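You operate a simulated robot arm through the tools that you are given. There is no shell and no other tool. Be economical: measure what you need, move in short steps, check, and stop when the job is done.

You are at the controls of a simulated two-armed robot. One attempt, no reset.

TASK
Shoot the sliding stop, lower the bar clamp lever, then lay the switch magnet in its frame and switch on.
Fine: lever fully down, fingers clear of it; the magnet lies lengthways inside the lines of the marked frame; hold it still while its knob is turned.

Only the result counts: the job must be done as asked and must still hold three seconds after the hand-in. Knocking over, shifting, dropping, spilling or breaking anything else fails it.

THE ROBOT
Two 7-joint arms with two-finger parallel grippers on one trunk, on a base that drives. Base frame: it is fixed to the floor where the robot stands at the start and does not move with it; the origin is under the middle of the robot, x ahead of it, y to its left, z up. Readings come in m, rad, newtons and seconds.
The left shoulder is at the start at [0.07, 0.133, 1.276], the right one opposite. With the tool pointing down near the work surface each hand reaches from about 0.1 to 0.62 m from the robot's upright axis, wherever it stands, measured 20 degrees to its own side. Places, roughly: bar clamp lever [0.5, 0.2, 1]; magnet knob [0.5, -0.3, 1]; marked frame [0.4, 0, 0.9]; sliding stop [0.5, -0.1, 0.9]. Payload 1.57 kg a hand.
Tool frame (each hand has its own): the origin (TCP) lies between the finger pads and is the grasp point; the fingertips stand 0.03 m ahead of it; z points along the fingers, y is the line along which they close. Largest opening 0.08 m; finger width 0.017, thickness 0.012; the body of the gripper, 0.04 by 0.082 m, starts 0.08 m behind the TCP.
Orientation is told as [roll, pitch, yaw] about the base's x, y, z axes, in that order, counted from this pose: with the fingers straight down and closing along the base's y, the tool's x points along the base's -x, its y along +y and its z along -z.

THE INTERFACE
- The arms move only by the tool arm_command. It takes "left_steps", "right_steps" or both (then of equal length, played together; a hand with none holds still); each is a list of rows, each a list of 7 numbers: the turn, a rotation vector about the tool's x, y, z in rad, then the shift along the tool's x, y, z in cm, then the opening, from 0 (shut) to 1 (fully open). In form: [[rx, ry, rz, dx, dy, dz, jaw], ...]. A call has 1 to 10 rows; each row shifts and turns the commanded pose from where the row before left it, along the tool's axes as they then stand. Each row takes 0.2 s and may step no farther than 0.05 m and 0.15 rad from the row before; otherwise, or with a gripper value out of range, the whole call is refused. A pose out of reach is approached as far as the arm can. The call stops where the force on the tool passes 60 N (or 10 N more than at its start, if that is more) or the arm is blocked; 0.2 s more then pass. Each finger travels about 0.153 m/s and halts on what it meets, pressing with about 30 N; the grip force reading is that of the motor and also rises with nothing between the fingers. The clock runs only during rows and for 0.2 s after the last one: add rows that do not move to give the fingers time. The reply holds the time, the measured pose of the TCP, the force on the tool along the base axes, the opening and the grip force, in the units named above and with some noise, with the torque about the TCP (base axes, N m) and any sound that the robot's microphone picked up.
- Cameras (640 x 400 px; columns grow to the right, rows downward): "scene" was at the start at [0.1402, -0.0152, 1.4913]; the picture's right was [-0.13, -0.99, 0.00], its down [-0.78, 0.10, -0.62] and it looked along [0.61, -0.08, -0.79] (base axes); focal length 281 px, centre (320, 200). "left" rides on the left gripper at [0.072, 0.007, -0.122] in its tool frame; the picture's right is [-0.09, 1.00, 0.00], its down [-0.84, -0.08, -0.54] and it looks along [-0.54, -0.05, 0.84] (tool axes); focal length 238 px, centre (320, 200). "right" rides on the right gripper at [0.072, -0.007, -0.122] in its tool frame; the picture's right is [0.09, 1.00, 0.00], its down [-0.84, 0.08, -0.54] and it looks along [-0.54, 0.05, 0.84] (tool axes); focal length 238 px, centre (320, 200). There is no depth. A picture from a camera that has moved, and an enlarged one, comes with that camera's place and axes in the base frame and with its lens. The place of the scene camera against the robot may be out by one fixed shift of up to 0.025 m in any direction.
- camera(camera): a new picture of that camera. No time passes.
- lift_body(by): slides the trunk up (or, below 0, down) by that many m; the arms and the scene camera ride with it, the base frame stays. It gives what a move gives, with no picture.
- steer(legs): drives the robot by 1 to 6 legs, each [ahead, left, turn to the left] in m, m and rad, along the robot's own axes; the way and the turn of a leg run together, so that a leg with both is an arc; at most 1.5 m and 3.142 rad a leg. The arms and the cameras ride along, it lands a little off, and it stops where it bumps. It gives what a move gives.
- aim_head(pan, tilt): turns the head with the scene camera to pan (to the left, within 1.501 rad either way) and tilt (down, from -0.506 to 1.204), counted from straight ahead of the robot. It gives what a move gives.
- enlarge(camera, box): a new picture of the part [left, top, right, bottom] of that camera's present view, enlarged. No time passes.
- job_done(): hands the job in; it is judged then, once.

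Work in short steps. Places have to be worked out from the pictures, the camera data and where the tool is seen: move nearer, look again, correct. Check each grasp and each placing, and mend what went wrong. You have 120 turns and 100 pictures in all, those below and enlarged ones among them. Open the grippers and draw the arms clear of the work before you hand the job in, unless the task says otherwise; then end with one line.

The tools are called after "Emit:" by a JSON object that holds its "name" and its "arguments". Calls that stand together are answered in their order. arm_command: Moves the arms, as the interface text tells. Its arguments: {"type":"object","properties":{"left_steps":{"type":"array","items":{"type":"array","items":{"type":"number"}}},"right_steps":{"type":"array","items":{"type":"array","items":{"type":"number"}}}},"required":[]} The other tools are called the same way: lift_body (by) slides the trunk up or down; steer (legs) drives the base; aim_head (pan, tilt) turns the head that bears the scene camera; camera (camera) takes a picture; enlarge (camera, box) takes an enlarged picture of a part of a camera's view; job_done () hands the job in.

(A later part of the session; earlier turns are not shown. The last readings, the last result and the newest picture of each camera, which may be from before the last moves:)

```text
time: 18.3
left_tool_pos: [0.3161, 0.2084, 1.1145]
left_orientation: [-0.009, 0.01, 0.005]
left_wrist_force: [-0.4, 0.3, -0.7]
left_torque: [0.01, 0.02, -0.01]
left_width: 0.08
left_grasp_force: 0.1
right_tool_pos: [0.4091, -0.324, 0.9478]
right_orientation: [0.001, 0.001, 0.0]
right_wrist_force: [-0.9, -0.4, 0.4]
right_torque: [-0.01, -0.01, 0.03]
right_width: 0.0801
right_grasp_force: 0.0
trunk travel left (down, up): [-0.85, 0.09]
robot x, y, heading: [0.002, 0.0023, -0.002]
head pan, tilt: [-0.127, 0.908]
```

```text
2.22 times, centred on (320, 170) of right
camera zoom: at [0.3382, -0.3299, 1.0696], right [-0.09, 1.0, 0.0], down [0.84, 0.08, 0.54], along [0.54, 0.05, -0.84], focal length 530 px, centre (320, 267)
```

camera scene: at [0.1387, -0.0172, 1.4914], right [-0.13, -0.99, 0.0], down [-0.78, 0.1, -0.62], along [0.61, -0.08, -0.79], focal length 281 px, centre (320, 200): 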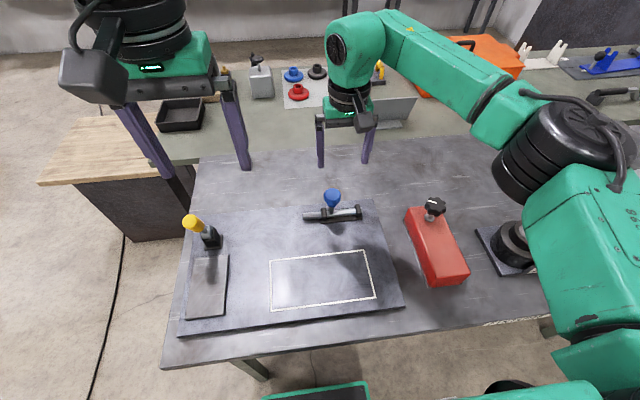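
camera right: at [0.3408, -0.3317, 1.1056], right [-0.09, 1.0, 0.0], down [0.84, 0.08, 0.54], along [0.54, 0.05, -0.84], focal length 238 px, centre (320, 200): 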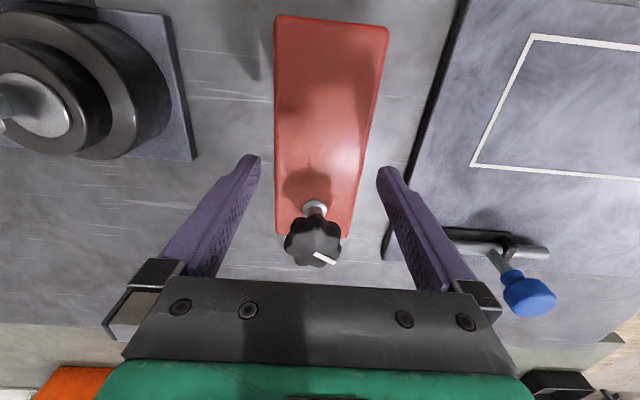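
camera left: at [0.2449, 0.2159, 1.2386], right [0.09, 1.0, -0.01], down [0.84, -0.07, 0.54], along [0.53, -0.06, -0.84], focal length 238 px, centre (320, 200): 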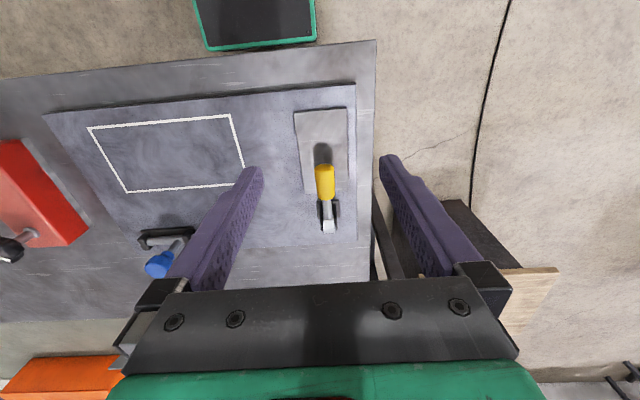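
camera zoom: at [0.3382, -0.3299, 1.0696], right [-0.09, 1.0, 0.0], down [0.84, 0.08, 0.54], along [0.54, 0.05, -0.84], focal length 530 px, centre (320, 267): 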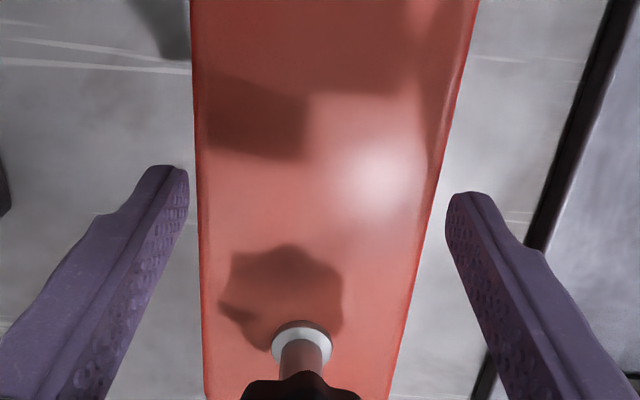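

Now symmetric, about 2.5 mm a side. I go straight down slowly to TCP z ≈ 0.90.

Emit:
{"name": "arm_command", "arguments": {"right_steps": [[0, 0, 0, 0, 0, 0.6, 1], [0, 0, 0, 0, 0, 0.6, 1], [0, 0, 0, 0, 0, 0.6, 1], [0, 0, 0, 0, 0, 0.6, 1], [0, 0, 0, 0, 0, 0.6, 1], [0, 0, 0, 0, 0, 0.6, 1], [0, 0, 0, 0, 0, 0.6, 1]]}}

Emit:
{"name": "camera", "arguments": {"camera": "right"}}

Emit:
{"name": "enlarge", "arguments": {"camera": "scene", "box": [360, 160, 520, 300]}}

```text
time: 19.1
left_tool_pos: [0.3133, 0.2112, 1.1158]
left_orientation: [-0.011, 0.004, 0.002]
left_wrist_force: [-0.2, -0.7, -0.4]
left_torque: [0.0, 0.01, 0.0]
left_width: 0.0798
left_grasp_force: 0.0
right_tool_pos: [0.4087, -0.3244, 0.9417]
right_orientation: [-0.006, -0.022, -0.002]
right_wrist_force: [-13.1, 2.7, 30.4]
right_torque: [-1.1, 0.67, -0.51]
right_width: 0.0792
right_grasp_force: 0.0
trunk travel left (down, up): [-0.85, 0.09]
robot x, y, heading: [-0.0002, 0.0007, 0.005]
head pan, tilt: [-0.127, 0.908]
stopped in row 3 (right hand): the force on the tool passed its limit (the readings are from after the stop); the commanded pose is now the measured one
```

```text
61 pictures are left
camera right: at [0.3357, -0.3293, 1.0627], right [-0.09, 1.0, -0.01], down [0.82, 0.08, 0.56], along [0.56, 0.04, -0.83], focal length 238 px, centre (320, 200)
```

right: 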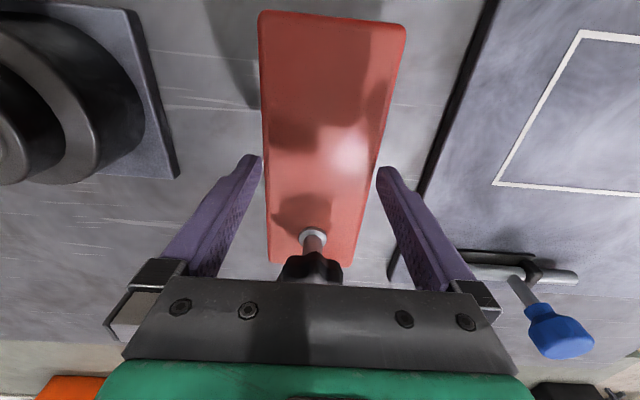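

```text
2.86 times, centred on (440, 230) of scene
camera zoom: at [0.1322, -0.0109, 1.4922], right [-0.13, -0.99, 0.0], down [-0.78, 0.1, -0.62], along [0.61, -0.08, -0.78], focal length 804 px, centre (-23, 114)
```

zoom: 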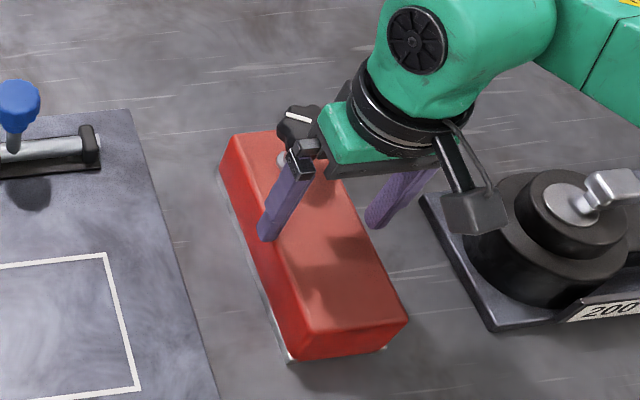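

The -y finger touched the top (z ≈ 0.912). I lift 1 cm and look again at high zoom to centre better.

Emit:
{"name": "enlarge", "arguments": {"camera": "right", "box": [240, 120, 400, 220]}}

Emit:
{"name": "arm_command", "arguments": {"right_steps": [[0, 0, 0, 0, 0, -0.5, 1], [0.006, 0.022, 0.002, 0, 0, 0, 1], [0, 0, 0, 0, 0, 0, 1]]}}

Emit:
{"name": "enlarge", "arguments": {"camera": "right", "box": [240, 120, 400, 220]}}

```text
4.00 times, centred on (320, 170) of right
camera zoom: at [0.3357, -0.3293, 1.0627], right [-0.09, 1.0, -0.01], down [0.82, 0.08, 0.56], along [0.56, 0.04, -0.83], focal length 953 px, centre (320, 320)
```

zoom: 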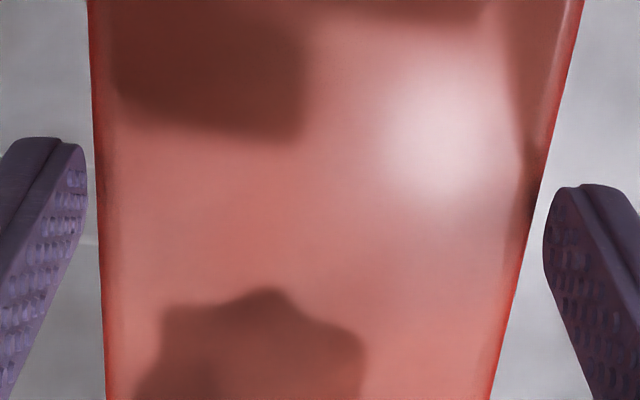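

```text
time: 19.9
left_tool_pos: [0.3184, 0.2093, 1.1124]
left_orientation: [-0.009, 0.011, 0.004]
left_wrist_force: [-0.7, 0.1, 1.0]
left_torque: [0.03, 0.04, 0.0]
left_width: 0.0798
left_grasp_force: 0.0
right_tool_pos: [0.4143, -0.3259, 0.9408]
right_orientation: [-0.009, 0.007, -0.003]
right_wrist_force: [0.8, 3.7, -1.2]
right_torque: [0.05, -0.03, 0.04]
right_width: 0.08
right_grasp_force: 0.2
trunk travel left (down, up): [-0.85, 0.09]
robot x, y, heading: [-0.0001, 0.0011, -0.004]
head pan, tilt: [-0.127, 0.908]
```

```text
4.00 times, centred on (320, 170) of right
camera zoom: at [0.344, -0.3307, 1.0633], right [-0.09, 1.0, -0.01], down [0.84, 0.08, 0.54], along [0.53, 0.04, -0.84], focal length 953 px, centre (320, 320)
```

zoom: 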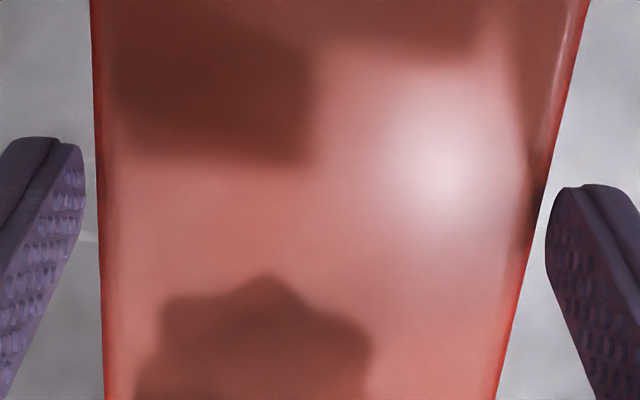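

Torque shows the -y fingertip's inner edge met the top; so the fit is tight and I should shift about 1.5 mm to -y. I level the hand, shift, and try again slowly.

Emit:
{"name": "arm_command", "arguments": {"right_steps": [[-0.009, -0.006, -0.003, 0, 0, -0.4, 1], [0, 0, 0, 0, -0.1, 0, 1], [0, 0, 0, 0, 0, 0, 1]]}}

Emit:
{"name": "enlarge", "arguments": {"camera": "right", "box": [240, 120, 400, 220]}}

```text
time: 20.7
left_tool_pos: [0.3175, 0.208, 1.1132]
left_orientation: [-0.009, 0.009, 0.003]
left_wrist_force: [-0.3, 0.4, -0.5]
left_torque: [0.0, 0.03, -0.02]
left_width: 0.0799
left_grasp_force: 0.0
right_tool_pos: [0.4146, -0.328, 0.9453]
right_orientation: [-0.001, 0.0, -0.003]
right_wrist_force: [1.2, 0.4, -0.1]
right_torque: [-0.01, 0.01, -0.01]
right_width: 0.0799
right_grasp_force: 0.1
trunk travel left (down, up): [-0.85, 0.09]
robot x, y, heading: [0.0002, 0.0029, 0.003]
head pan, tilt: [-0.127, 0.908]
```

```text
4.00 times, centred on (320, 170) of right
camera zoom: at [0.3434, -0.3337, 1.0671], right [-0.09, 1.0, 0.0], down [0.84, 0.08, 0.54], along [0.54, 0.05, -0.84], focal length 953 px, centre (320, 320)
```

zoom: 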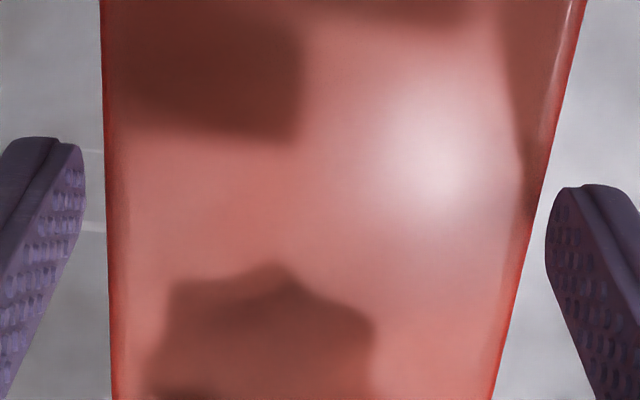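

I nudge +0.5 mm and descend slowly.

Emit:
{"name": "arm_command", "arguments": {"right_steps": [[0, 0, 0, 0, 0.05, 0.2, 1], [0, 0, 0, 0, 0, 0.3, 1], [0, 0, 0, 0, 0, 0.3, 1], [0, 0, 0, 0, 0, 0.3, 1], [0, 0, 0, 0, 0, 0.3, 1], [0, 0, 0, 0, 0, 0.3, 1]]}}

Emit:
{"name": "enlarge", "arguments": {"camera": "right", "box": [240, 120, 400, 220]}}

```text
time: 21.9
left_tool_pos: [0.3132, 0.2092, 1.1154]
left_orientation: [-0.012, 0.005, 0.001]
left_wrist_force: [0.9, 0.0, -0.4]
left_torque: [-0.01, 0.04, 0.02]
left_width: 0.0799
left_grasp_force: 0.1
right_tool_pos: [0.4163, -0.3259, 0.9424]
right_orientation: [0.0, -0.022, -0.007]
right_wrist_force: [-11.2, -0.9, 26.9]
right_torque: [0.63, 0.55, 0.14]
right_width: 0.0785
right_grasp_force: 0.0
trunk travel left (down, up): [-0.85, 0.09]
robot x, y, heading: [-0.0023, 0.0036, 0.005]
head pan, tilt: [-0.127, 0.908]
stopped in row 5 (right hand): the force on the tool passed its limit (the readings are from after the stop); the commanded pose is now the measured one
```

```text
4.00 times, centred on (320, 170) of right
camera zoom: at [0.3419, -0.3328, 1.063], right [-0.09, 1.0, 0.0], down [0.83, 0.07, 0.56], along [0.56, 0.05, -0.83], focal length 953 px, centre (320, 320)
```

zoom: 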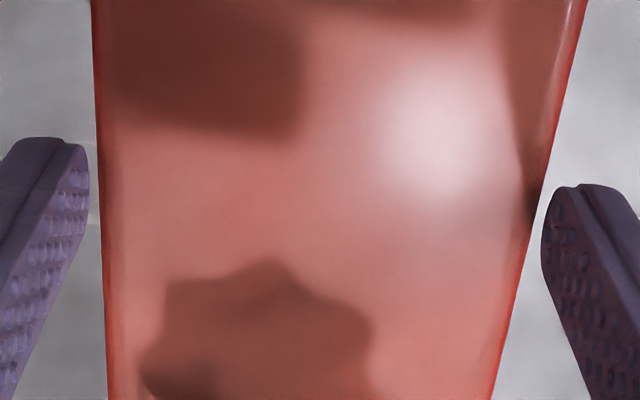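

Both fingertips land on the top even when centred, so the magnet is as wide as the jaw: it can't be gripped across. I will carry it by its knob (centre ≈ [0.475, -0.325, 0.957]), closing along the magnet's length. I rise and yaw the right hand +90°.

Emit:
{"name": "arm_command", "arguments": {"right_steps": [[0, 0.022, 0, 0, 0, -4, 1], [0, 0, 0, 0, 0, -4.5, 1], [0, 0, 0, -1, 0, -4.5, 1], [0, 0, -0.143, 0, 0, 0, 1], [0, 0, -0.143, 0, 0, 0, 1], [0, 0, -0.143, 0, 0, 0, 1], [0, 0, -0.143, 0, 0, 0, 1], [0, 0, -0.143, 0, 0, 0, 1], [0, 0, -0.143, 0, 0, 0, 1], [0, 0, -0.143, 0, 0, 0, 1]]}}

Emit:
{"name": "arm_command", "arguments": {"right_steps": [[0, 0, -0.143, 0, 0, 0, 1], [0, 0, -0.143, 0, 0, 0, 1], [0, 0, -0.143, 0, 0, 0, 1], [0, 0, -0.141, 0, 0, 0, 1]]}}

Emit:
{"name": "camera", "arguments": {"camera": "right"}}

Emit:
{"name": "camera", "arguments": {"camera": "scene"}}

```text
time: 24.1
left_tool_pos: [0.3154, 0.2086, 1.1138]
left_orientation: [-0.007, 0.01, 0.0]
left_wrist_force: [0.1, -0.8, 0.1]
left_torque: [-0.01, -0.02, 0.0]
left_width: 0.0801
left_grasp_force: 0.0
right_tool_pos: [0.3181, -0.1833, 1.0883]
right_orientation: [-0.018, 0.014, 0.809]
right_wrist_force: [-1.1, 0.8, -0.7]
right_torque: [0.03, -0.01, 0.0]
right_width: 0.0799
right_grasp_force: 0.0
right hand out of reach, approached as far as the arm can: row 4, 5, 6, 7, 8, 9, 10
trunk travel left (down, up): [-0.85, 0.09]
robot x, y, heading: [-0.0026, -0.0021, -0.001]
head pan, tilt: [-0.127, 0.908]
```

```text
time: 25.1
left_tool_pos: [0.318, 0.2095, 1.1136]
left_orientation: [-0.009, 0.01, 0.001]
left_wrist_force: [-1.0, 0.3, -0.2]
left_torque: [-0.01, -0.06, 0.0]
left_width: 0.0801
left_grasp_force: 0.0
right_tool_pos: [0.2446, -0.1283, 1.1019]
right_orientation: [-0.016, 0.03, 1.235]
right_wrist_force: [-0.4, 0.0, 0.2]
right_torque: [0.02, 0.02, 0.03]
right_width: 0.08
right_grasp_force: 0.0
right hand out of reach, approached as far as the arm can: row 1, 2, 3, 4
trunk travel left (down, up): [-0.85, 0.09]
robot x, y, heading: [0.0001, -0.0003, 0.002]
head pan, tilt: [-0.127, 0.908]
```

```text
55 pictures are left
camera right: at [0.2271, -0.1941, 1.2272], right [-0.97, 0.24, -0.01], down [0.2, 0.83, 0.52], along [0.14, 0.5, -0.86], focal length 238 px, centre (320, 200)
```

right: 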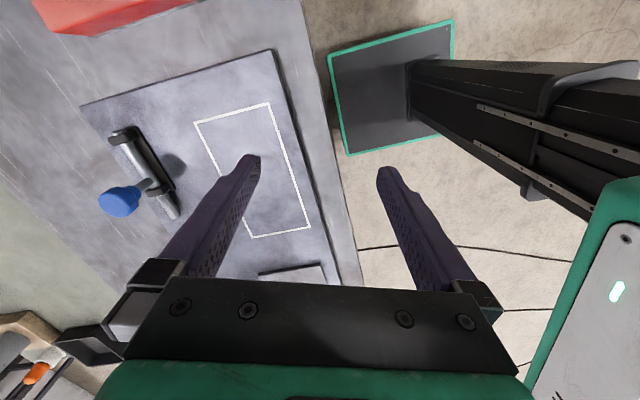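

```text
54 pictures are left
camera scene: at [0.1396, -0.0138, 1.4914], right [-0.13, -0.99, 0.0], down [-0.78, 0.1, -0.62], along [0.61, -0.08, -0.79], focal length 281 px, centre (320, 200)
```

scene: 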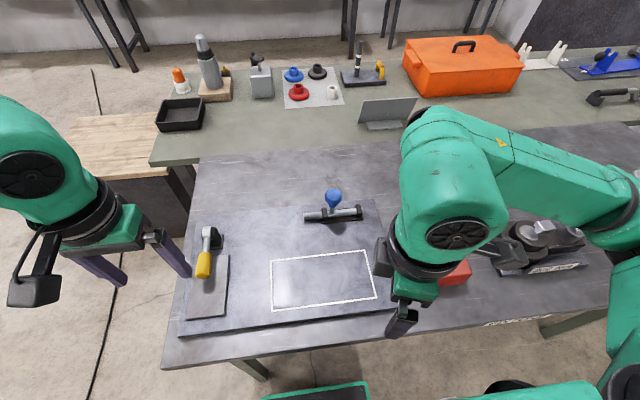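

Yaw +90° is beyond the wrist's limit there. I rotate back to yaw 0 and will use -90° instead.

Emit:
{"name": "arm_command", "arguments": {"right_steps": [[0, 0, 0.143, 0, 0, 0, 1], [0, 0, 0.143, 0, 0, 0, 1], [0, 0, 0.143, 0, 0, 0, 1], [0, 0, 0.143, 0, 0, 0, 1], [0, 0, 0.143, 0, 0, 0, 1], [0, 0, 0.143, 0, 0, 0, 1], [0, 0, 0.143, 0, 0, 0, 1], [0, 0, 0.143, 0, 0, 0, 1]]}}

```text
time: 26.9
left_tool_pos: [0.3178, 0.207, 1.1143]
left_orientation: [-0.01, 0.01, 0.003]
left_wrist_force: [-0.1, 0.3, 0.7]
left_torque: [0.01, 0.01, 0.06]
left_width: 0.08
left_grasp_force: 0.0
right_tool_pos: [0.2444, -0.1286, 1.1037]
right_orientation: [-0.024, 0.0, 0.101]
right_wrist_force: [-0.5, 1.1, 0.1]
right_torque: [0.03, 0.01, -0.02]
right_width: 0.0799
right_grasp_force: 0.1
trunk travel left (down, up): [-0.85, 0.09]
robot x, y, heading: [-0.0043, -0.0029, 0.002]
head pan, tilt: [-0.127, 0.908]
```

Now I level the hand and move it back toward the magnet at safe height.

Emit:
{"name": "arm_command", "arguments": {"right_steps": [[-0.024, 0, 0.101, 0, 0, -1, 1], [0, 0, 0, -2.6, -3.2, -0.5, 1], [0, 0, 0, -2.6, -3.2, 0, 1], [0, 0, 0, -2.6, -3.2, 0, 1], [0, 0, 0, -2.6, -3.2, 0, 1], [0, 0, 0.143, -2.6, -3.2, 0, 1], [0, 0, 0.143, 0, 0, 0, 1], [0, 0, 0.143, 0, 0, 0, 1], [0, 0, 0.143, 0, 0, 0, 1]]}}

```text
time: 28.9
left_tool_pos: [0.3177, 0.2076, 1.115]
left_orientation: [-0.009, 0.01, 0.003]
left_wrist_force: [0.2, 0.3, 0.0]
left_torque: [0.0, 0.01, 0.0]
left_width: 0.08
left_grasp_force: 0.0
right_tool_pos: [0.3749, -0.2881, 1.1174]
right_orientation: [0.004, -0.001, -0.571]
right_wrist_force: [-0.7, 0.2, 0.7]
right_torque: [-0.02, -0.01, -0.03]
right_width: 0.0801
right_grasp_force: 0.0
trunk travel left (down, up): [-0.85, 0.09]
robot x, y, heading: [-0.0007, -0.0001, 0.0]
head pan, tilt: [-0.127, 0.908]
```

Working; I finish the turn to yaw -90°.

Emit:
{"name": "arm_command", "arguments": {"right_steps": [[0, 0, 0.143, 0, 0, 0, 1], [0, 0, 0.143, 0, 0, 0, 1], [0, 0, 0.143, 0, 0, 0, 1], [0, 0, 0.143, 0, 0, 0, 1], [0, 0, 0.143, 0, 0, 0, 1], [0, 0, 0.143, 0, 0, 0, 1], [0, 0, 0.142, 0, 0, 0, 1]]}}

Emit:
{"name": "camera", "arguments": {"camera": "right"}}

```text
time: 30.5
left_tool_pos: [0.3176, 0.2082, 1.1134]
left_orientation: [-0.008, 0.009, 0.002]
left_wrist_force: [-0.5, -0.6, -0.1]
left_torque: [0.0, -0.01, 0.0]
left_width: 0.0802
left_grasp_force: 0.1
right_tool_pos: [0.3765, -0.289, 1.1179]
right_orientation: [0.001, 0.002, -1.572]
right_wrist_force: [-0.2, -0.5, 0.2]
right_torque: [0.01, 0.0, 0.02]
right_width: 0.0799
right_grasp_force: 0.1
trunk travel left (down, up): [-0.85, 0.09]
robot x, y, heading: [-0.0003, 0.0017, 0.0]
head pan, tilt: [-0.127, 0.908]
```

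```text
53 pictures are left
camera right: at [0.3697, -0.2177, 1.24], right [1.0, 0.09, 0.0], down [0.08, -0.84, 0.54], along [0.05, -0.54, -0.84], focal length 238 px, centre (320, 200)
```

right: 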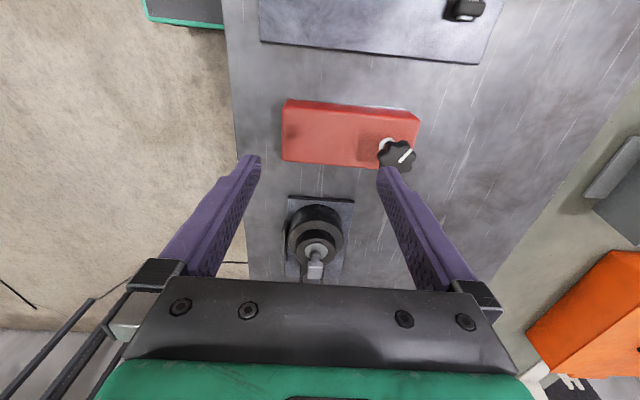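

The knob is at about [0.476, -0.324]. I move the hand above it.

Emit:
{"name": "arm_command", "arguments": {"right_steps": [[0, 0, 0, -1.2, 3.3, 1.2, 1], [0, 0, 0, -1.2, 3.3, 1.2, 1], [0, 0, 0, -1.1, 3.3, 1.2, 1]]}}

Emit:
{"name": "camera", "arguments": {"camera": "right"}}

```text
time: 31.3
left_tool_pos: [0.3186, 0.2079, 1.1136]
left_orientation: [-0.009, 0.011, 0.002]
left_wrist_force: [1.1, 0.0, 0.1]
left_torque: [-0.02, -0.04, -0.03]
left_width: 0.0801
left_grasp_force: 0.1
right_tool_pos: [0.475, -0.3226, 1.0814]
right_orientation: [-0.001, 0.002, -1.569]
right_wrist_force: [-0.7, 0.3, 0.2]
right_torque: [-0.02, -0.01, 0.0]
right_width: 0.08
right_grasp_force: 0.0
trunk travel left (down, up): [-0.85, 0.09]
robot x, y, heading: [-0.003, -0.0012, -0.002]
head pan, tilt: [-0.127, 0.908]
```

```text
52 pictures are left
camera right: at [0.4679, -0.2508, 1.2038], right [1.0, 0.09, 0.0], down [0.08, -0.84, 0.54], along [0.05, -0.54, -0.84], focal length 238 px, centre (320, 200)
```

right: 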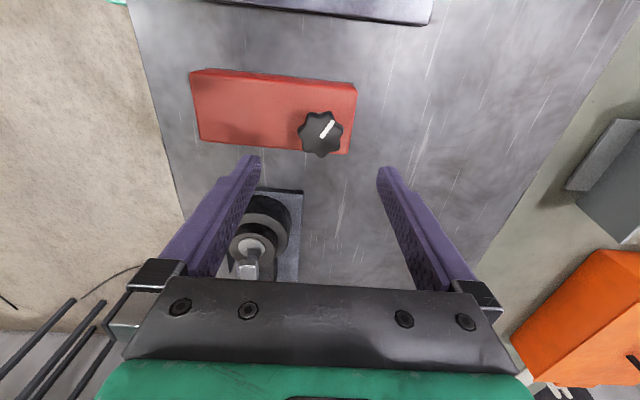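

The knob is centred ([0.475, -0.326]). I descend with tips ending just above the block's top, and close.

Emit:
{"name": "arm_command", "arguments": {"right_steps": [[0, 0, 0, -0.3, 0, 4, 1], [0, 0, 0, 0, 0, 4, 1], [0, 0, 0, 0, 0, 3, 1], [0, 0, 0, 0, 0, 1.4, 1], [0, 0, 0, 0, 0, 0, 1]]}}

Emit:
{"name": "camera", "arguments": {"camera": "right"}}

Emit:
{"name": "enlarge", "arguments": {"camera": "scene", "box": [380, 160, 500, 300]}}

```text
time: 32.5
left_tool_pos: [0.3179, 0.2081, 1.1153]
left_orientation: [-0.01, 0.009, 0.001]
left_wrist_force: [0.3, -0.5, -0.3]
left_torque: [0.02, -0.03, 0.04]
left_width: 0.0799
left_grasp_force: 0.1
right_tool_pos: [0.475, -0.3261, 0.9562]
right_orientation: [0.001, 0.003, -1.568]
right_wrist_force: [0.3, -0.3, -0.4]
right_torque: [-0.02, 0.01, -0.03]
right_width: 0.0798
right_grasp_force: 0.0
trunk travel left (down, up): [-0.85, 0.09]
robot x, y, heading: [-0.0015, -0.0006, -0.003]
head pan, tilt: [-0.127, 0.908]
```

```text
51 pictures are left
camera right: at [0.4692, -0.2528, 1.0788], right [1.0, 0.09, 0.0], down [0.08, -0.84, 0.54], along [0.05, -0.54, -0.84], focal length 238 px, centre (320, 200)
```

right: 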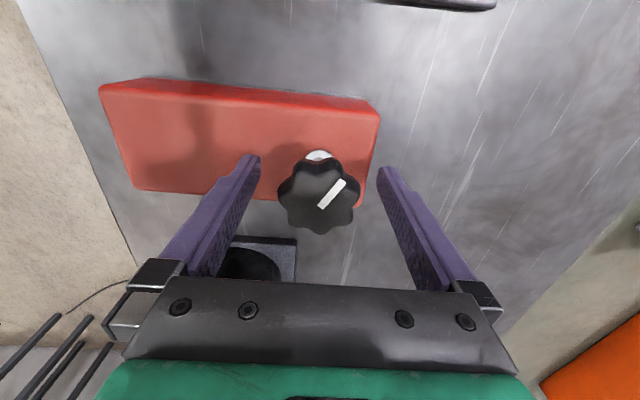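

```text
2.86 times, centred on (440, 230) of scene
camera zoom: at [0.1402, -0.0152, 1.4913], right [-0.13, -0.99, 0.0], down [-0.78, 0.1, -0.62], along [0.61, -0.08, -0.79], focal length 804 px, centre (-23, 114)
```

zoom: 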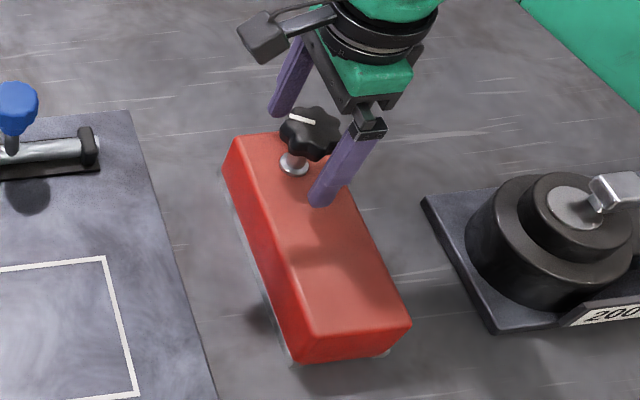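

Knob is well between the fingers. I close on it.

Emit:
{"name": "arm_command", "arguments": {"right_steps": [[0, 0, 0, 0, 0, 0, 0.5], [0, 0, 0, 0, 0, 0, 0.3], [0, 0, 0, 0, 0, 0, 0.3]]}}

Emit:
{"name": "camera", "arguments": {"camera": "right"}}

```text
time: 33.3
left_tool_pos: [0.3184, 0.2071, 1.1132]
left_orientation: [-0.009, 0.011, 0.001]
left_wrist_force: [0.7, 0.3, -0.2]
left_torque: [-0.01, 0.05, -0.04]
left_width: 0.0798
left_grasp_force: 0.0
right_tool_pos: [0.4747, -0.3239, 0.9553]
right_orientation: [-0.001, 0.001, -1.568]
right_wrist_force: [0.0, 0.2, 0.0]
right_torque: [-0.07, 0.18, 0.05]
right_width: 0.044
right_grasp_force: 29.9
trunk travel left (down, up): [-0.85, 0.09]
robot x, y, heading: [0.0004, -0.0006, 0.004]
head pan, tilt: [-0.127, 0.908]
```

```text
49 pictures are left
camera right: at [0.469, -0.2527, 1.079], right [1.0, 0.09, 0.0], down [0.08, -0.84, 0.54], along [0.05, -0.54, -0.84], focal length 238 px, centre (320, 200)
```

right: 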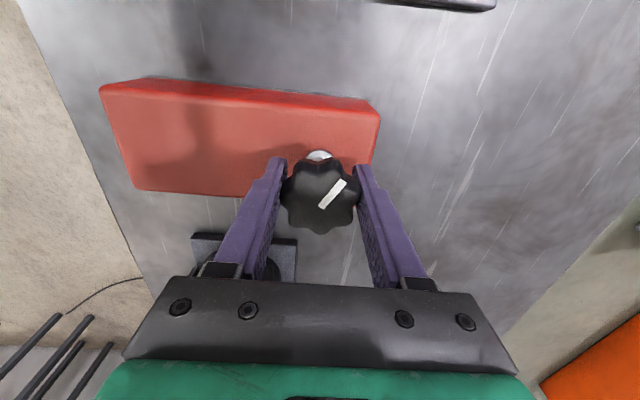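

Knob gripped at width 0.044. I lift slightly (2 cm) with full grip to feel the weight and check for tilt.

Emit:
{"name": "arm_command", "arguments": {"right_steps": [[0, 0, 0, 0, 0, 0, 0], [0, 0, 0, 0, 0, -0.5, 0], [0, 0, 0, 0, 0, -0.7, 0], [0, 0, 0, 0, 0, -0.8, 0], [0, 0, 0, 0, 0, 0, 0]]}}

Emit:
{"name": "camera", "arguments": {"camera": "right"}}

Emit:
{"name": "enlarge", "arguments": {"camera": "scene", "box": [380, 160, 500, 300]}}

```text
time: 34.5
left_tool_pos: [0.3198, 0.207, 1.1151]
left_orientation: [-0.008, 0.011, 0.003]
left_wrist_force: [0.0, -0.1, -0.8]
left_torque: [-0.03, -0.02, 0.0]
left_width: 0.0801
left_grasp_force: 0.0
right_tool_pos: [0.4758, -0.3283, 0.9765]
right_orientation: [-0.002, 0.004, -1.569]
right_wrist_force: [0.0, -0.2, -11.1]
right_torque: [0.01, -0.58, 0.0]
right_width: 0.0439
right_grasp_force: 30.1
trunk travel left (down, up): [-0.85, 0.09]
robot x, y, heading: [-0.0001, 0.0003, 0.0]
head pan, tilt: [-0.127, 0.908]
```

```text
48 pictures are left
camera right: at [0.4709, -0.2566, 1.0985], right [1.0, 0.09, 0.0], down [0.08, -0.84, 0.54], along [0.05, -0.54, -0.84], focal length 238 px, centre (320, 200)
```

right: 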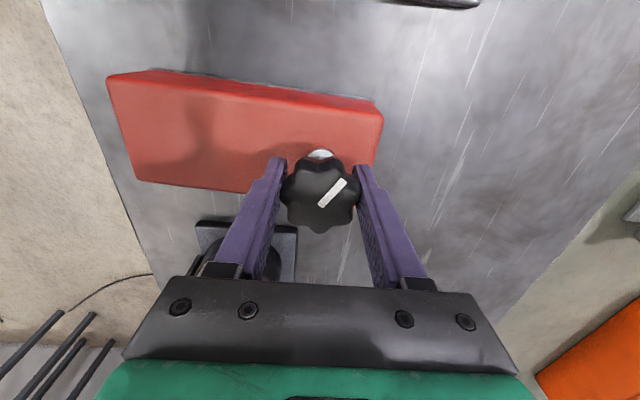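

```text
2.86 times, centred on (440, 230) of scene
camera zoom: at [0.1425, -0.0171, 1.4911], right [-0.13, -0.99, 0.0], down [-0.78, 0.1, -0.61], along [0.61, -0.08, -0.79], focal length 804 px, centre (-23, 114)
```

zoom: 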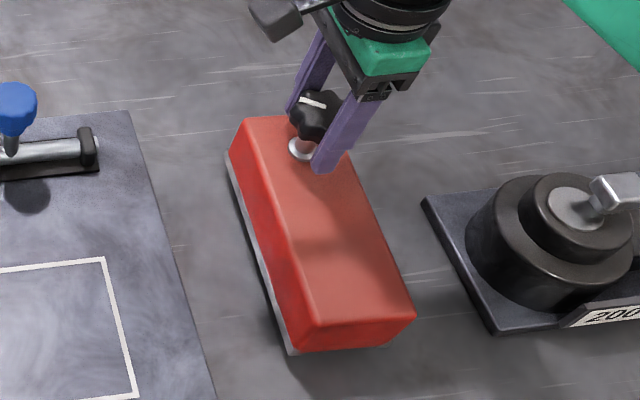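

It lifts level: 11.1 N, torque consistent with off-centre weight. I raise it further and carry it in smooth steps toward [0.40, -0.10].

Emit:
{"name": "arm_command", "arguments": {"left_steps": [[0, 0, 0, 0, 2, -1, 1], [0, 0, 0, 0, 2, -1, 1], [0, 0, 0, 0, 2, -1, 1], [0, 0, 0, 0, 0, 0, 1], [0, 0, 0, 0, 0, 0, 1]], "right_steps": [[0, 0, 0, 0, 0, -1, 0], [0, 0, 0, 0, 0, -1.5, 0], [0, 0, 0, 0, 0, -1.5, 0], [0, 0, 0, 0, 0, -1.5, 0], [0, 0, 0, 0, 0, -1, 0]]}}

Emit:
{"name": "arm_command", "arguments": {"right_steps": [[0, 0, 0, 1.2, -0.4, 0, 0], [0, 0, 0, 2.4, -0.8, 0, 0], [0, 0, 0, 2.8, -1, 0, 0], [0, 0, 0, 2.8, -1, 0, 0], [0, 0, 0, 2.8, -1, 0, 0], [0, 0, 0, 2.8, -1, 0, 0], [0, 0, 0, 2.8, -1, 0, 0], [0, 0, 0, 2.6, -0.8, 0, 0], [0, 0, 0, 1.8, -0.4, 0, 0], [0, 0, 0, 0.8, -0.2, 0, 0]]}}

Emit:
{"name": "camera", "arguments": {"camera": "scene"}}

```text
time: 35.7
left_tool_pos: [0.3216, 0.2692, 1.1414]
left_orientation: [-0.009, 0.01, 0.003]
left_wrist_force: [0.7, 0.1, -0.3]
left_torque: [0.05, -0.01, 0.04]
left_width: 0.0799
left_grasp_force: 0.0
right_tool_pos: [0.4766, -0.3288, 1.0416]
right_orientation: [-0.002, 0.003, -1.569]
right_wrist_force: [-0.3, 0.5, -10.8]
right_torque: [0.0, -0.58, 0.04]
right_width: 0.0438
right_grasp_force: 30.2
trunk travel left (down, up): [-0.85, 0.09]
robot x, y, heading: [-0.0021, 0.0001, -0.0]
head pan, tilt: [-0.127, 0.908]
```

```text
time: 37.9
left_tool_pos: [0.3203, 0.2701, 1.1423]
left_orientation: [-0.008, 0.013, 0.002]
left_wrist_force: [0.5, -0.5, 0.0]
left_torque: [0.02, -0.01, 0.02]
left_width: 0.0801
left_grasp_force: 0.1
right_tool_pos: [0.3995, -0.0984, 1.0432]
right_orientation: [0.002, 0.001, -1.569]
right_wrist_force: [-0.4, 0.4, -11.8]
right_torque: [-0.01, -0.56, -0.02]
right_width: 0.0437
right_grasp_force: 30.0
trunk travel left (down, up): [-0.85, 0.09]
robot x, y, heading: [0.0032, -0.001, 0.001]
head pan, tilt: [-0.127, 0.908]
```

```text
46 pictures are left
camera scene: at [0.1418, -0.0154, 1.4912], right [-0.13, -0.99, 0.0], down [-0.78, 0.1, -0.61], along [0.61, -0.08, -0.79], focal length 281 px, centre (320, 200)
```

scene: 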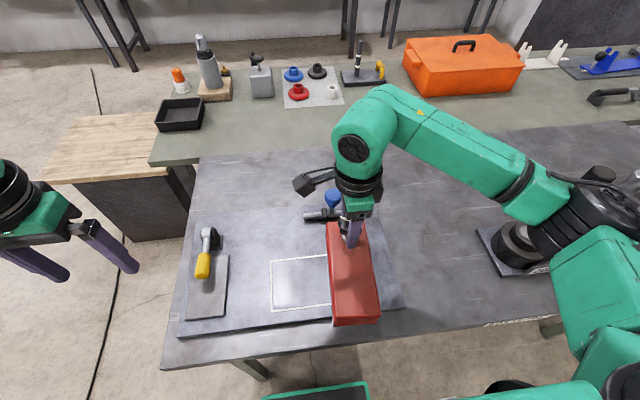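

Steady. I rotate to yaw 0 (magnet turns +90°) in gentle steps.

Emit:
{"name": "arm_command", "arguments": {"right_steps": [[0, 0, -0.05, 0, 0, 0, 0], [0, 0, -0.1, 0, 0, 0, 0], [0, 0, -0.1, 0, 0, 0, 0], [0, 0, -0.1, 0, 0, 0, 0], [0, 0, -0.1, 0, 0, 0, 0], [0, 0, -0.1, 0, 0, 0, 0], [0, 0, -0.1, 0, 0, 0, 0], [0, 0, -0.1, 0, 0, 0, 0], [0, 0, -0.1, 0, 0, 0, 0], [0, 0, -0.1, 0, 0, 0, 0]]}}

Emit:
{"name": "arm_command", "arguments": {"right_steps": [[0, 0, -0.1, 0, 0, 0, 0], [0, 0, -0.1, 0, 0, 0, 0], [0, 0, -0.1, 0, 0, 0, 0], [0, 0, -0.1, 0, 0, 0, 0], [0, 0, -0.1, 0, 0, 0, 0], [0, 0, -0.08, 0, 0, 0, 0], [0, 0, -0.039, 0, 0, 0, 0], [0, 0, 0, 0, 0, 0, 0]]}}

Emit:
{"name": "camera", "arguments": {"camera": "scene"}}

Emit:
{"name": "camera", "arguments": {"camera": "right"}}

```text
time: 40.1
left_tool_pos: [0.3214, 0.27, 1.1425]
left_orientation: [-0.008, 0.011, 0.005]
left_wrist_force: [0.3, -0.4, 0.2]
left_torque: [-0.02, 0.0, -0.03]
left_width: 0.08
left_grasp_force: 0.1
right_tool_pos: [0.3994, -0.0999, 1.0416]
right_orientation: [0.002, 0.001, -0.617]
right_wrist_force: [0.5, -1.2, -11.3]
right_torque: [0.48, -0.31, 0.03]
right_width: 0.0435
right_grasp_force: 30.0
trunk travel left (down, up): [-0.85, 0.09]
robot x, y, heading: [0.0002, 0.001, 0.004]
head pan, tilt: [-0.127, 0.908]
```

```text
time: 41.9
left_tool_pos: [0.3208, 0.2696, 1.1427]
left_orientation: [-0.007, 0.009, 0.004]
left_wrist_force: [-0.3, -0.1, 0.4]
left_torque: [0.02, -0.01, 0.02]
left_width: 0.0801
left_grasp_force: 0.1
right_tool_pos: [0.3999, -0.0993, 1.0415]
right_orientation: [0.003, 0.0, 0.002]
right_wrist_force: [0.1, -0.1, -11.4]
right_torque: [0.57, -0.04, 0.0]
right_width: 0.0433
right_grasp_force: 29.7
trunk travel left (down, up): [-0.85, 0.09]
robot x, y, heading: [-0.0006, 0.001, 0.0]
head pan, tilt: [-0.127, 0.908]
```

```text
45 pictures are left
camera scene: at [0.142, -0.0159, 1.4912], right [-0.13, -0.99, 0.0], down [-0.78, 0.1, -0.61], along [0.61, -0.08, -0.79], focal length 281 px, centre (320, 200)
```

scene: 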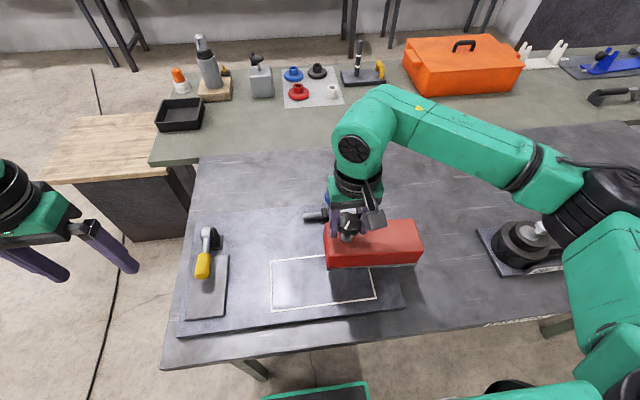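

```text
44 pictures are left
camera right: at [0.3282, -0.1064, 1.1642], right [-0.09, 1.0, 0.0], down [0.84, 0.08, 0.54], along [0.54, 0.05, -0.84], focal length 238 px, centre (320, 200)
```

right: 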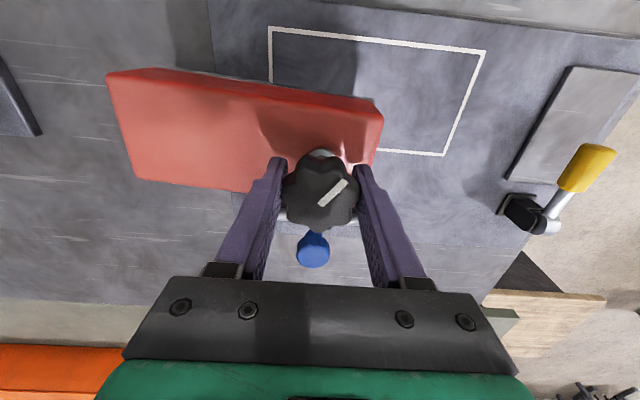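

Frame centre recomputed as [0.376, -0.0446]; knob must land at about [0.376, 0.012]. I move there at height and check.

Emit:
{"name": "arm_command", "arguments": {"right_steps": [[0, 0, 0, 0.4, 1.2, 0, 0], [0, 0, 0, 0.5, 2.5, 0, 0], [0, 0, 0, 0.6, 3, 0, 0], [0, 0, 0, 0.5, 2.6, 0, 0], [0, 0, 0, 0.4, 1.4, 0, 0], [0, 0, 0, 0, 0.5, 0, 0]]}}

Emit:
{"name": "arm_command", "arguments": {"right_steps": [[0, 0, 0, 0, 0, 1, 0], [0, 0, 0, 0, 0, 1.5, 0], [0, 0, 0, 0, 0, 1.5, 0], [0, 0, 0, 0, 0, 0.5, 0], [0, 0, 0, 0, 0, 0, 0]]}}

Emit:
{"name": "camera", "arguments": {"camera": "right"}}

Emit:
{"name": "camera", "arguments": {"camera": "scene"}}

```text
time: 43.3
left_tool_pos: [0.3215, 0.2695, 1.1419]
left_orientation: [-0.009, 0.01, 0.003]
left_wrist_force: [1.2, -1.3, 0.9]
left_torque: [0.04, 0.01, -0.01]
left_width: 0.0802
left_grasp_force: 0.0
right_tool_pos: [0.3751, 0.0149, 1.0416]
right_orientation: [0.003, 0.003, -0.002]
right_wrist_force: [-0.1, 0.2, -11.7]
right_torque: [0.59, -0.01, -0.02]
right_width: 0.0434
right_grasp_force: 30.4
trunk travel left (down, up): [-0.85, 0.09]
robot x, y, heading: [-0.0006, -0.0, 0.001]
head pan, tilt: [-0.127, 0.908]
```

```text
time: 44.5
left_tool_pos: [0.3205, 0.2715, 1.1423]
left_orientation: [-0.009, 0.009, 0.004]
left_wrist_force: [0.3, 0.2, 0.1]
left_torque: [-0.04, 0.0, 0.0]
left_width: 0.08
left_grasp_force: 0.0
right_tool_pos: [0.3766, 0.0146, 0.9962]
right_orientation: [0.004, 0.0, 0.0]
right_wrist_force: [0.0, -0.2, -11.6]
right_torque: [0.57, -0.01, 0.0]
right_width: 0.0434
right_grasp_force: 29.7
trunk travel left (down, up): [-0.85, 0.09]
robot x, y, heading: [0.0014, -0.0032, -0.002]
head pan, tilt: [-0.127, 0.908]
```

```text
43 pictures are left
camera right: at [0.304, 0.0068, 1.1188], right [-0.09, 1.0, 0.0], down [0.84, 0.08, 0.54], along [0.54, 0.05, -0.84], focal length 238 px, centre (320, 200)
```

right: 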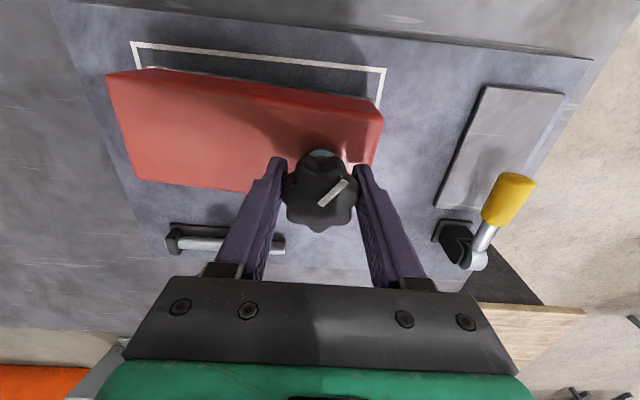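

```text
42 pictures are left
camera scene: at [0.1418, -0.0153, 1.4912], right [-0.13, -0.99, 0.0], down [-0.78, 0.1, -0.61], along [0.61, -0.08, -0.79], focal length 281 px, centre (320, 200)
```

scene: 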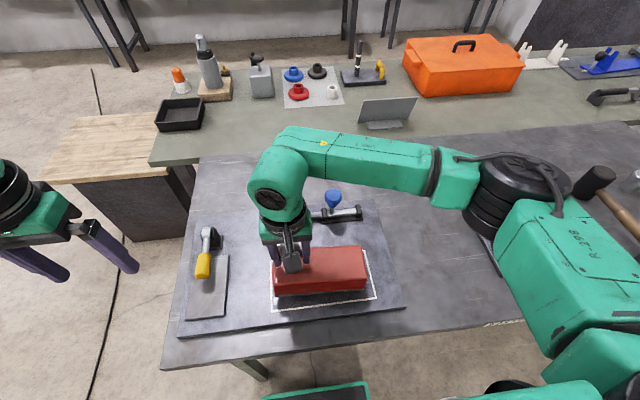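

The magnet appears yawed about -0.05 rad relative to the frame and ~5 mm too far +y. I correct both and lower to just above the board.

Emit:
{"name": "arm_command", "arguments": {"right_steps": [[0, 0, -0.045, 0, 0, 0, 0], [0, 0, 0, 0, -0.5, 0, 0], [0, 0, 0, 0, 0, 1, 0], [0, 0, 0, 0, 0, 0.8, 0], [0, 0, 0, 0, 0, 0, 0]]}}

Emit:
{"name": "camera", "arguments": {"camera": "right"}}

Emit:
{"name": "enlarge", "arguments": {"camera": "scene", "box": [240, 200, 420, 330]}}

```text
time: 45.7
left_tool_pos: [0.3209, 0.2695, 1.1425]
left_orientation: [-0.008, 0.011, 0.001]
left_wrist_force: [0.3, -0.4, 0.4]
left_torque: [0.0, -0.02, 0.03]
left_width: 0.0801
left_grasp_force: 0.0
right_tool_pos: [0.3737, 0.0086, 0.9808]
right_orientation: [0.0, 0.0, 0.044]
right_wrist_force: [0.4, 0.0, -11.7]
right_torque: [0.58, -0.01, 0.01]
right_width: 0.0436
right_grasp_force: 30.1
trunk travel left (down, up): [-0.85, 0.09]
robot x, y, heading: [-0.0012, 0.0023, 0.005]
head pan, tilt: [-0.127, 0.908]
```

```text
41 pictures are left
camera right: at [0.3035, -0.0016, 1.1028], right [-0.14, 0.99, 0.0], down [0.83, 0.11, 0.54], along [0.54, 0.08, -0.84], focal length 238 px, centre (320, 200)
```

right: 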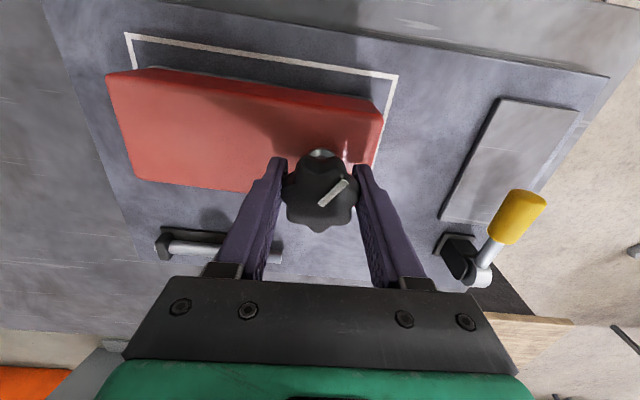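

```text
3.08 times, centred on (330, 265) of scene
camera zoom: at [0.1417, -0.0154, 1.4912], right [-0.13, -0.99, 0.0], down [-0.78, 0.1, -0.61], along [0.61, -0.08, -0.79], focal length 866 px, centre (289, 0)
```

zoom: 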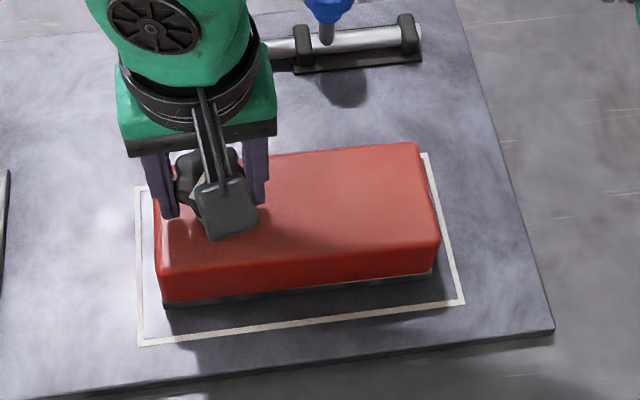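

Block and frame are parallel within a few mrad and centred with ~1.5 cm margins. I lower in small steps until it touches.

Emit:
{"name": "arm_command", "arguments": {"right_steps": [[0, 0, 0, 0, 0, 0.5, 0], [0, 0, 0, 0, 0, 0.3, 0], [0, 0, 0, 0, 0, 0.2, 0], [0, 0, 0, 0, 0, 0, 0]]}}

```text
time: 46.7
left_tool_pos: [0.3169, 0.271, 1.1432]
left_orientation: [-0.009, 0.008, 0.002]
left_wrist_force: [-1.3, -1.1, -0.1]
left_torque: [0.0, -0.01, 0.0]
left_width: 0.0798
left_grasp_force: 0.0
right_tool_pos: [0.3746, 0.012, 0.9745]
right_orientation: [0.003, -0.004, 0.045]
right_wrist_force: [4.4, 6.9, 23.0]
right_torque: [-0.67, -0.17, 0.01]
right_width: 0.0437
right_grasp_force: 29.6
trunk travel left (down, up): [-0.85, 0.09]
robot x, y, heading: [-0.0024, -0.0033, 0.005]
head pan, tilt: [-0.127, 0.908]
```

It's down (force reversed to +23 N). I ease the pressure and check placement before letting go.

Emit:
{"name": "arm_command", "arguments": {"right_steps": [[0, 0, 0, 0, 0, -0.25, 0], [0, 0, 0, 0, 0, 0, 0]]}}

Emit:
{"name": "enlarge", "arguments": {"camera": "scene", "box": [240, 200, 420, 330]}}

Emit:
{"name": "camera", "arguments": {"camera": "right"}}

```text
time: 47.3
left_tool_pos: [0.3192, 0.2718, 1.1421]
left_orientation: [-0.011, 0.009, 0.001]
left_wrist_force: [0.0, 0.0, -0.3]
left_torque: [0.01, -0.01, 0.02]
left_width: 0.0801
left_grasp_force: 0.0
right_tool_pos: [0.3712, 0.0096, 0.9728]
right_orientation: [0.0, 0.0, 0.045]
right_wrist_force: [0.0, 7.0, 6.2]
right_torque: [-0.29, -0.4, 0.05]
right_width: 0.0432
right_grasp_force: 30.2
trunk travel left (down, up): [-0.85, 0.09]
robot x, y, heading: [-0.0008, 0.0025, -0.001]
head pan, tilt: [-0.127, 0.908]
```

```text
3.08 times, centred on (330, 265) of scene
camera zoom: at [0.1389, -0.0131, 1.4913], right [-0.13, -0.99, 0.0], down [-0.78, 0.1, -0.62], along [0.61, -0.08, -0.79], focal length 866 px, centre (289, 0)
```

zoom: 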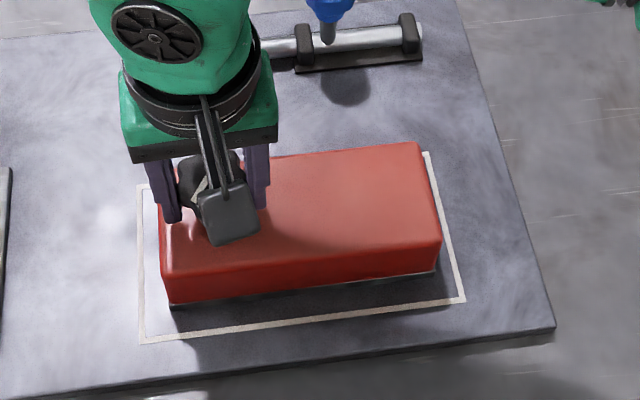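

```text
38 pictures are left
camera right: at [0.3023, -0.0006, 1.0951], right [-0.14, 0.99, 0.0], down [0.83, 0.12, 0.54], along [0.54, 0.07, -0.84], focal length 238 px, centre (320, 200)
```

right: 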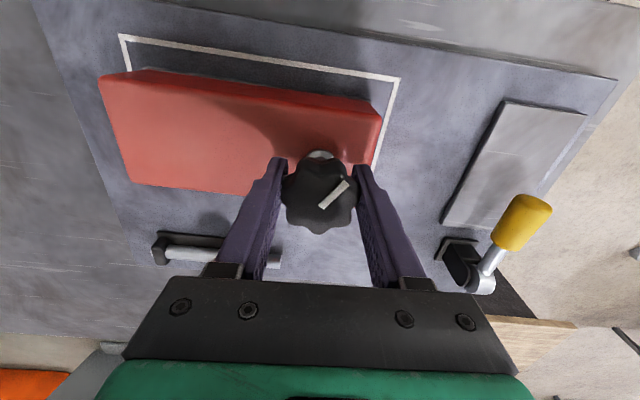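

All edges are inside the lines with >1 cm margin. I release the knob, rise, and look at the settled magnet.

Emit:
{"name": "arm_command", "arguments": {"right_steps": [[0, 0, 0, 0, 0, 0, 0.8], [0, 0, 0, 0, 0, 0, 0.9], [0, 0, 0, 0, 0, 0, 0.9], [0, 0, 0, 0, 0, -4, 0.9], [0, 0, 0, 0, 0, -4, 0.9], [0, 0, 0.045, 0, -4, -2, 0.5], [0, 0, 0, 0, -4.5, 0, 0]]}}

Emit:
{"name": "camera", "arguments": {"camera": "right"}}

Emit:
{"name": "enlarge", "arguments": {"camera": "scene", "box": [240, 200, 420, 330]}}

```text
time: 48.9
left_tool_pos: [0.3189, 0.2671, 1.1442]
left_orientation: [-0.004, 0.009, 0.003]
left_wrist_force: [0.3, -0.3, 0.3]
left_torque: [0.01, -0.06, 0.01]
left_width: 0.0802
left_grasp_force: 0.1
right_tool_pos: [0.3789, -0.0793, 1.0712]
right_orientation: [0.006, -0.001, -0.001]
right_wrist_force: [0.4, -0.1, 0.9]
right_torque: [-0.01, 0.0, -0.04]
right_width: 0.0002
right_grasp_force: 21.8
trunk travel left (down, up): [-0.85, 0.09]
robot x, y, heading: [0.0004, -0.0005, -0.001]
head pan, tilt: [-0.127, 0.908]
```

```text
37 pictures are left
camera right: at [0.307, -0.0873, 1.1938], right [-0.09, 1.0, 0.01], down [0.84, 0.07, 0.54], along [0.54, 0.05, -0.84], focal length 238 px, centre (320, 200)
```

right: 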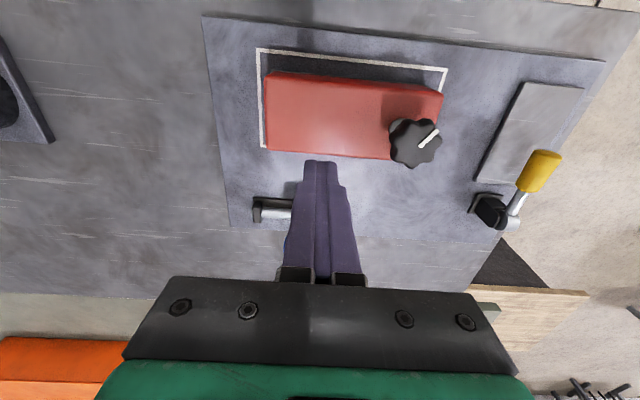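

```text
3.08 times, centred on (330, 265) of scene
camera zoom: at [0.1395, -0.0191, 1.4914], right [-0.13, -0.99, 0.0], down [-0.78, 0.1, -0.62], along [0.61, -0.08, -0.79], focal length 866 px, centre (289, 0)
```

zoom: 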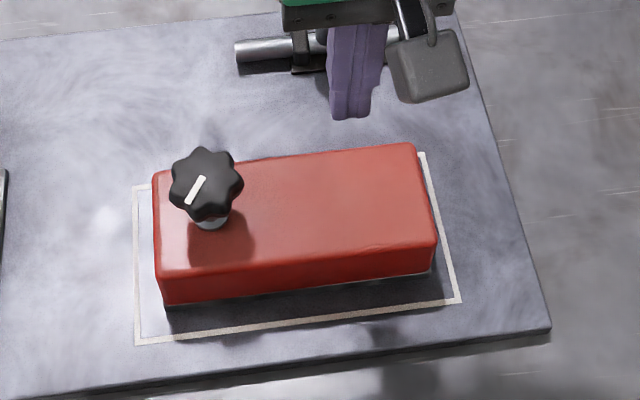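

The magnet sits inside the frame (margins ≥ ~1.3 cm) and parallel. Now the right hand, fingers shut, goes over the magnet's right end to hold it down, while the left hand approaches the knob at yaw about +45°.

Emit:
{"name": "arm_command", "arguments": {"left_steps": [[0, 0, -0.13, -1, -3.5, 0, 1], [0, 0, -0.13, 0, 0, 0, 1], [0, 0, -0.13, 0, 0, 0, 1], [0, 0, -0.13, 0, 0, 0, 1], [0, 0, -0.13, 0, 0, 0, 1], [0, 0, -0.13, 0, 0, 0, 1]], "right_steps": [[0, 0, 0, 0.1, -1.4, 2.5, 0], [0, 0, 0, 0.1, -1.4, 2.5, 0], [0, 0, 0, 0.1, -1.2, 2.5, 0], [0, 0, 0, 0, 0, 1, 0], [0, 0, 0, 0, 0, 0, 0], [0, 0, 0, 0, 0, 0, 0]]}}

Emit:
{"name": "camera", "arguments": {"camera": "left"}}

Emit:
{"name": "camera", "arguments": {"camera": "scene"}}

```text
time: 50.3
left_tool_pos: [0.328, 0.2354, 1.1445]
left_orientation: [0.0, 0.011, 0.785]
left_wrist_force: [0.0, 0.2, 0.7]
left_torque: [-0.02, -0.02, 0.01]
left_width: 0.0797
left_grasp_force: 0.0
right_tool_pos: [0.3735, -0.1154, 0.9864]
right_orientation: [0.003, -0.003, -0.001]
right_wrist_force: [0.1, 0.0, -0.5]
right_torque: [0.0, 0.01, 0.01]
right_width: 0.0
right_grasp_force: 21.3
trunk travel left (down, up): [-0.85, 0.09]
robot x, y, heading: [0.0021, 0.0019, 0.0]
head pan, tilt: [-0.127, 0.908]
```

```text
35 pictures are left
camera left: at [0.2738, 0.1886, 1.2676], right [-0.64, 0.77, 0.0], down [0.65, 0.54, 0.53], along [0.41, 0.34, -0.85], focal length 238 px, centre (320, 200)
```

left: 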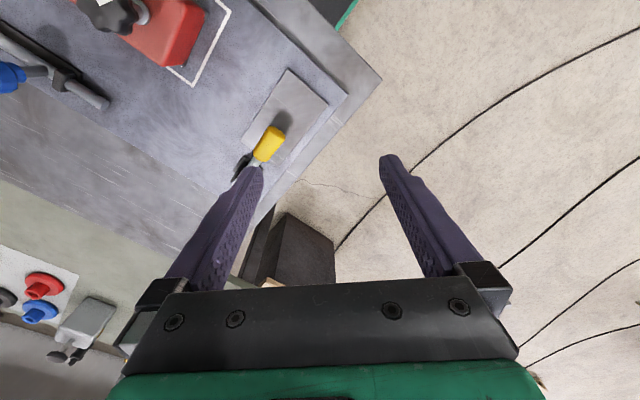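

```text
34 pictures are left
camera scene: at [0.1396, -0.0148, 1.4914], right [-0.13, -0.99, 0.0], down [-0.78, 0.1, -0.62], along [0.61, -0.08, -0.79], focal length 281 px, centre (320, 200)
```

scene: 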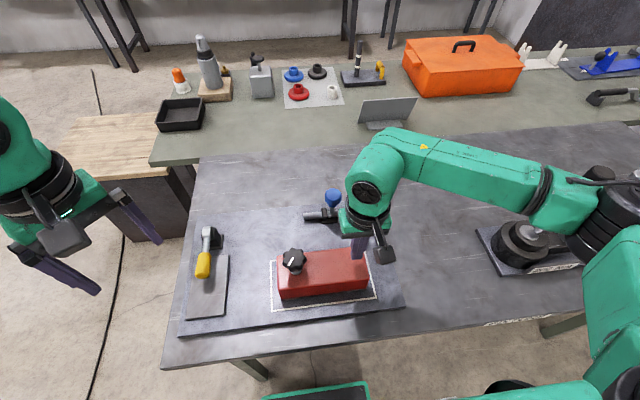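

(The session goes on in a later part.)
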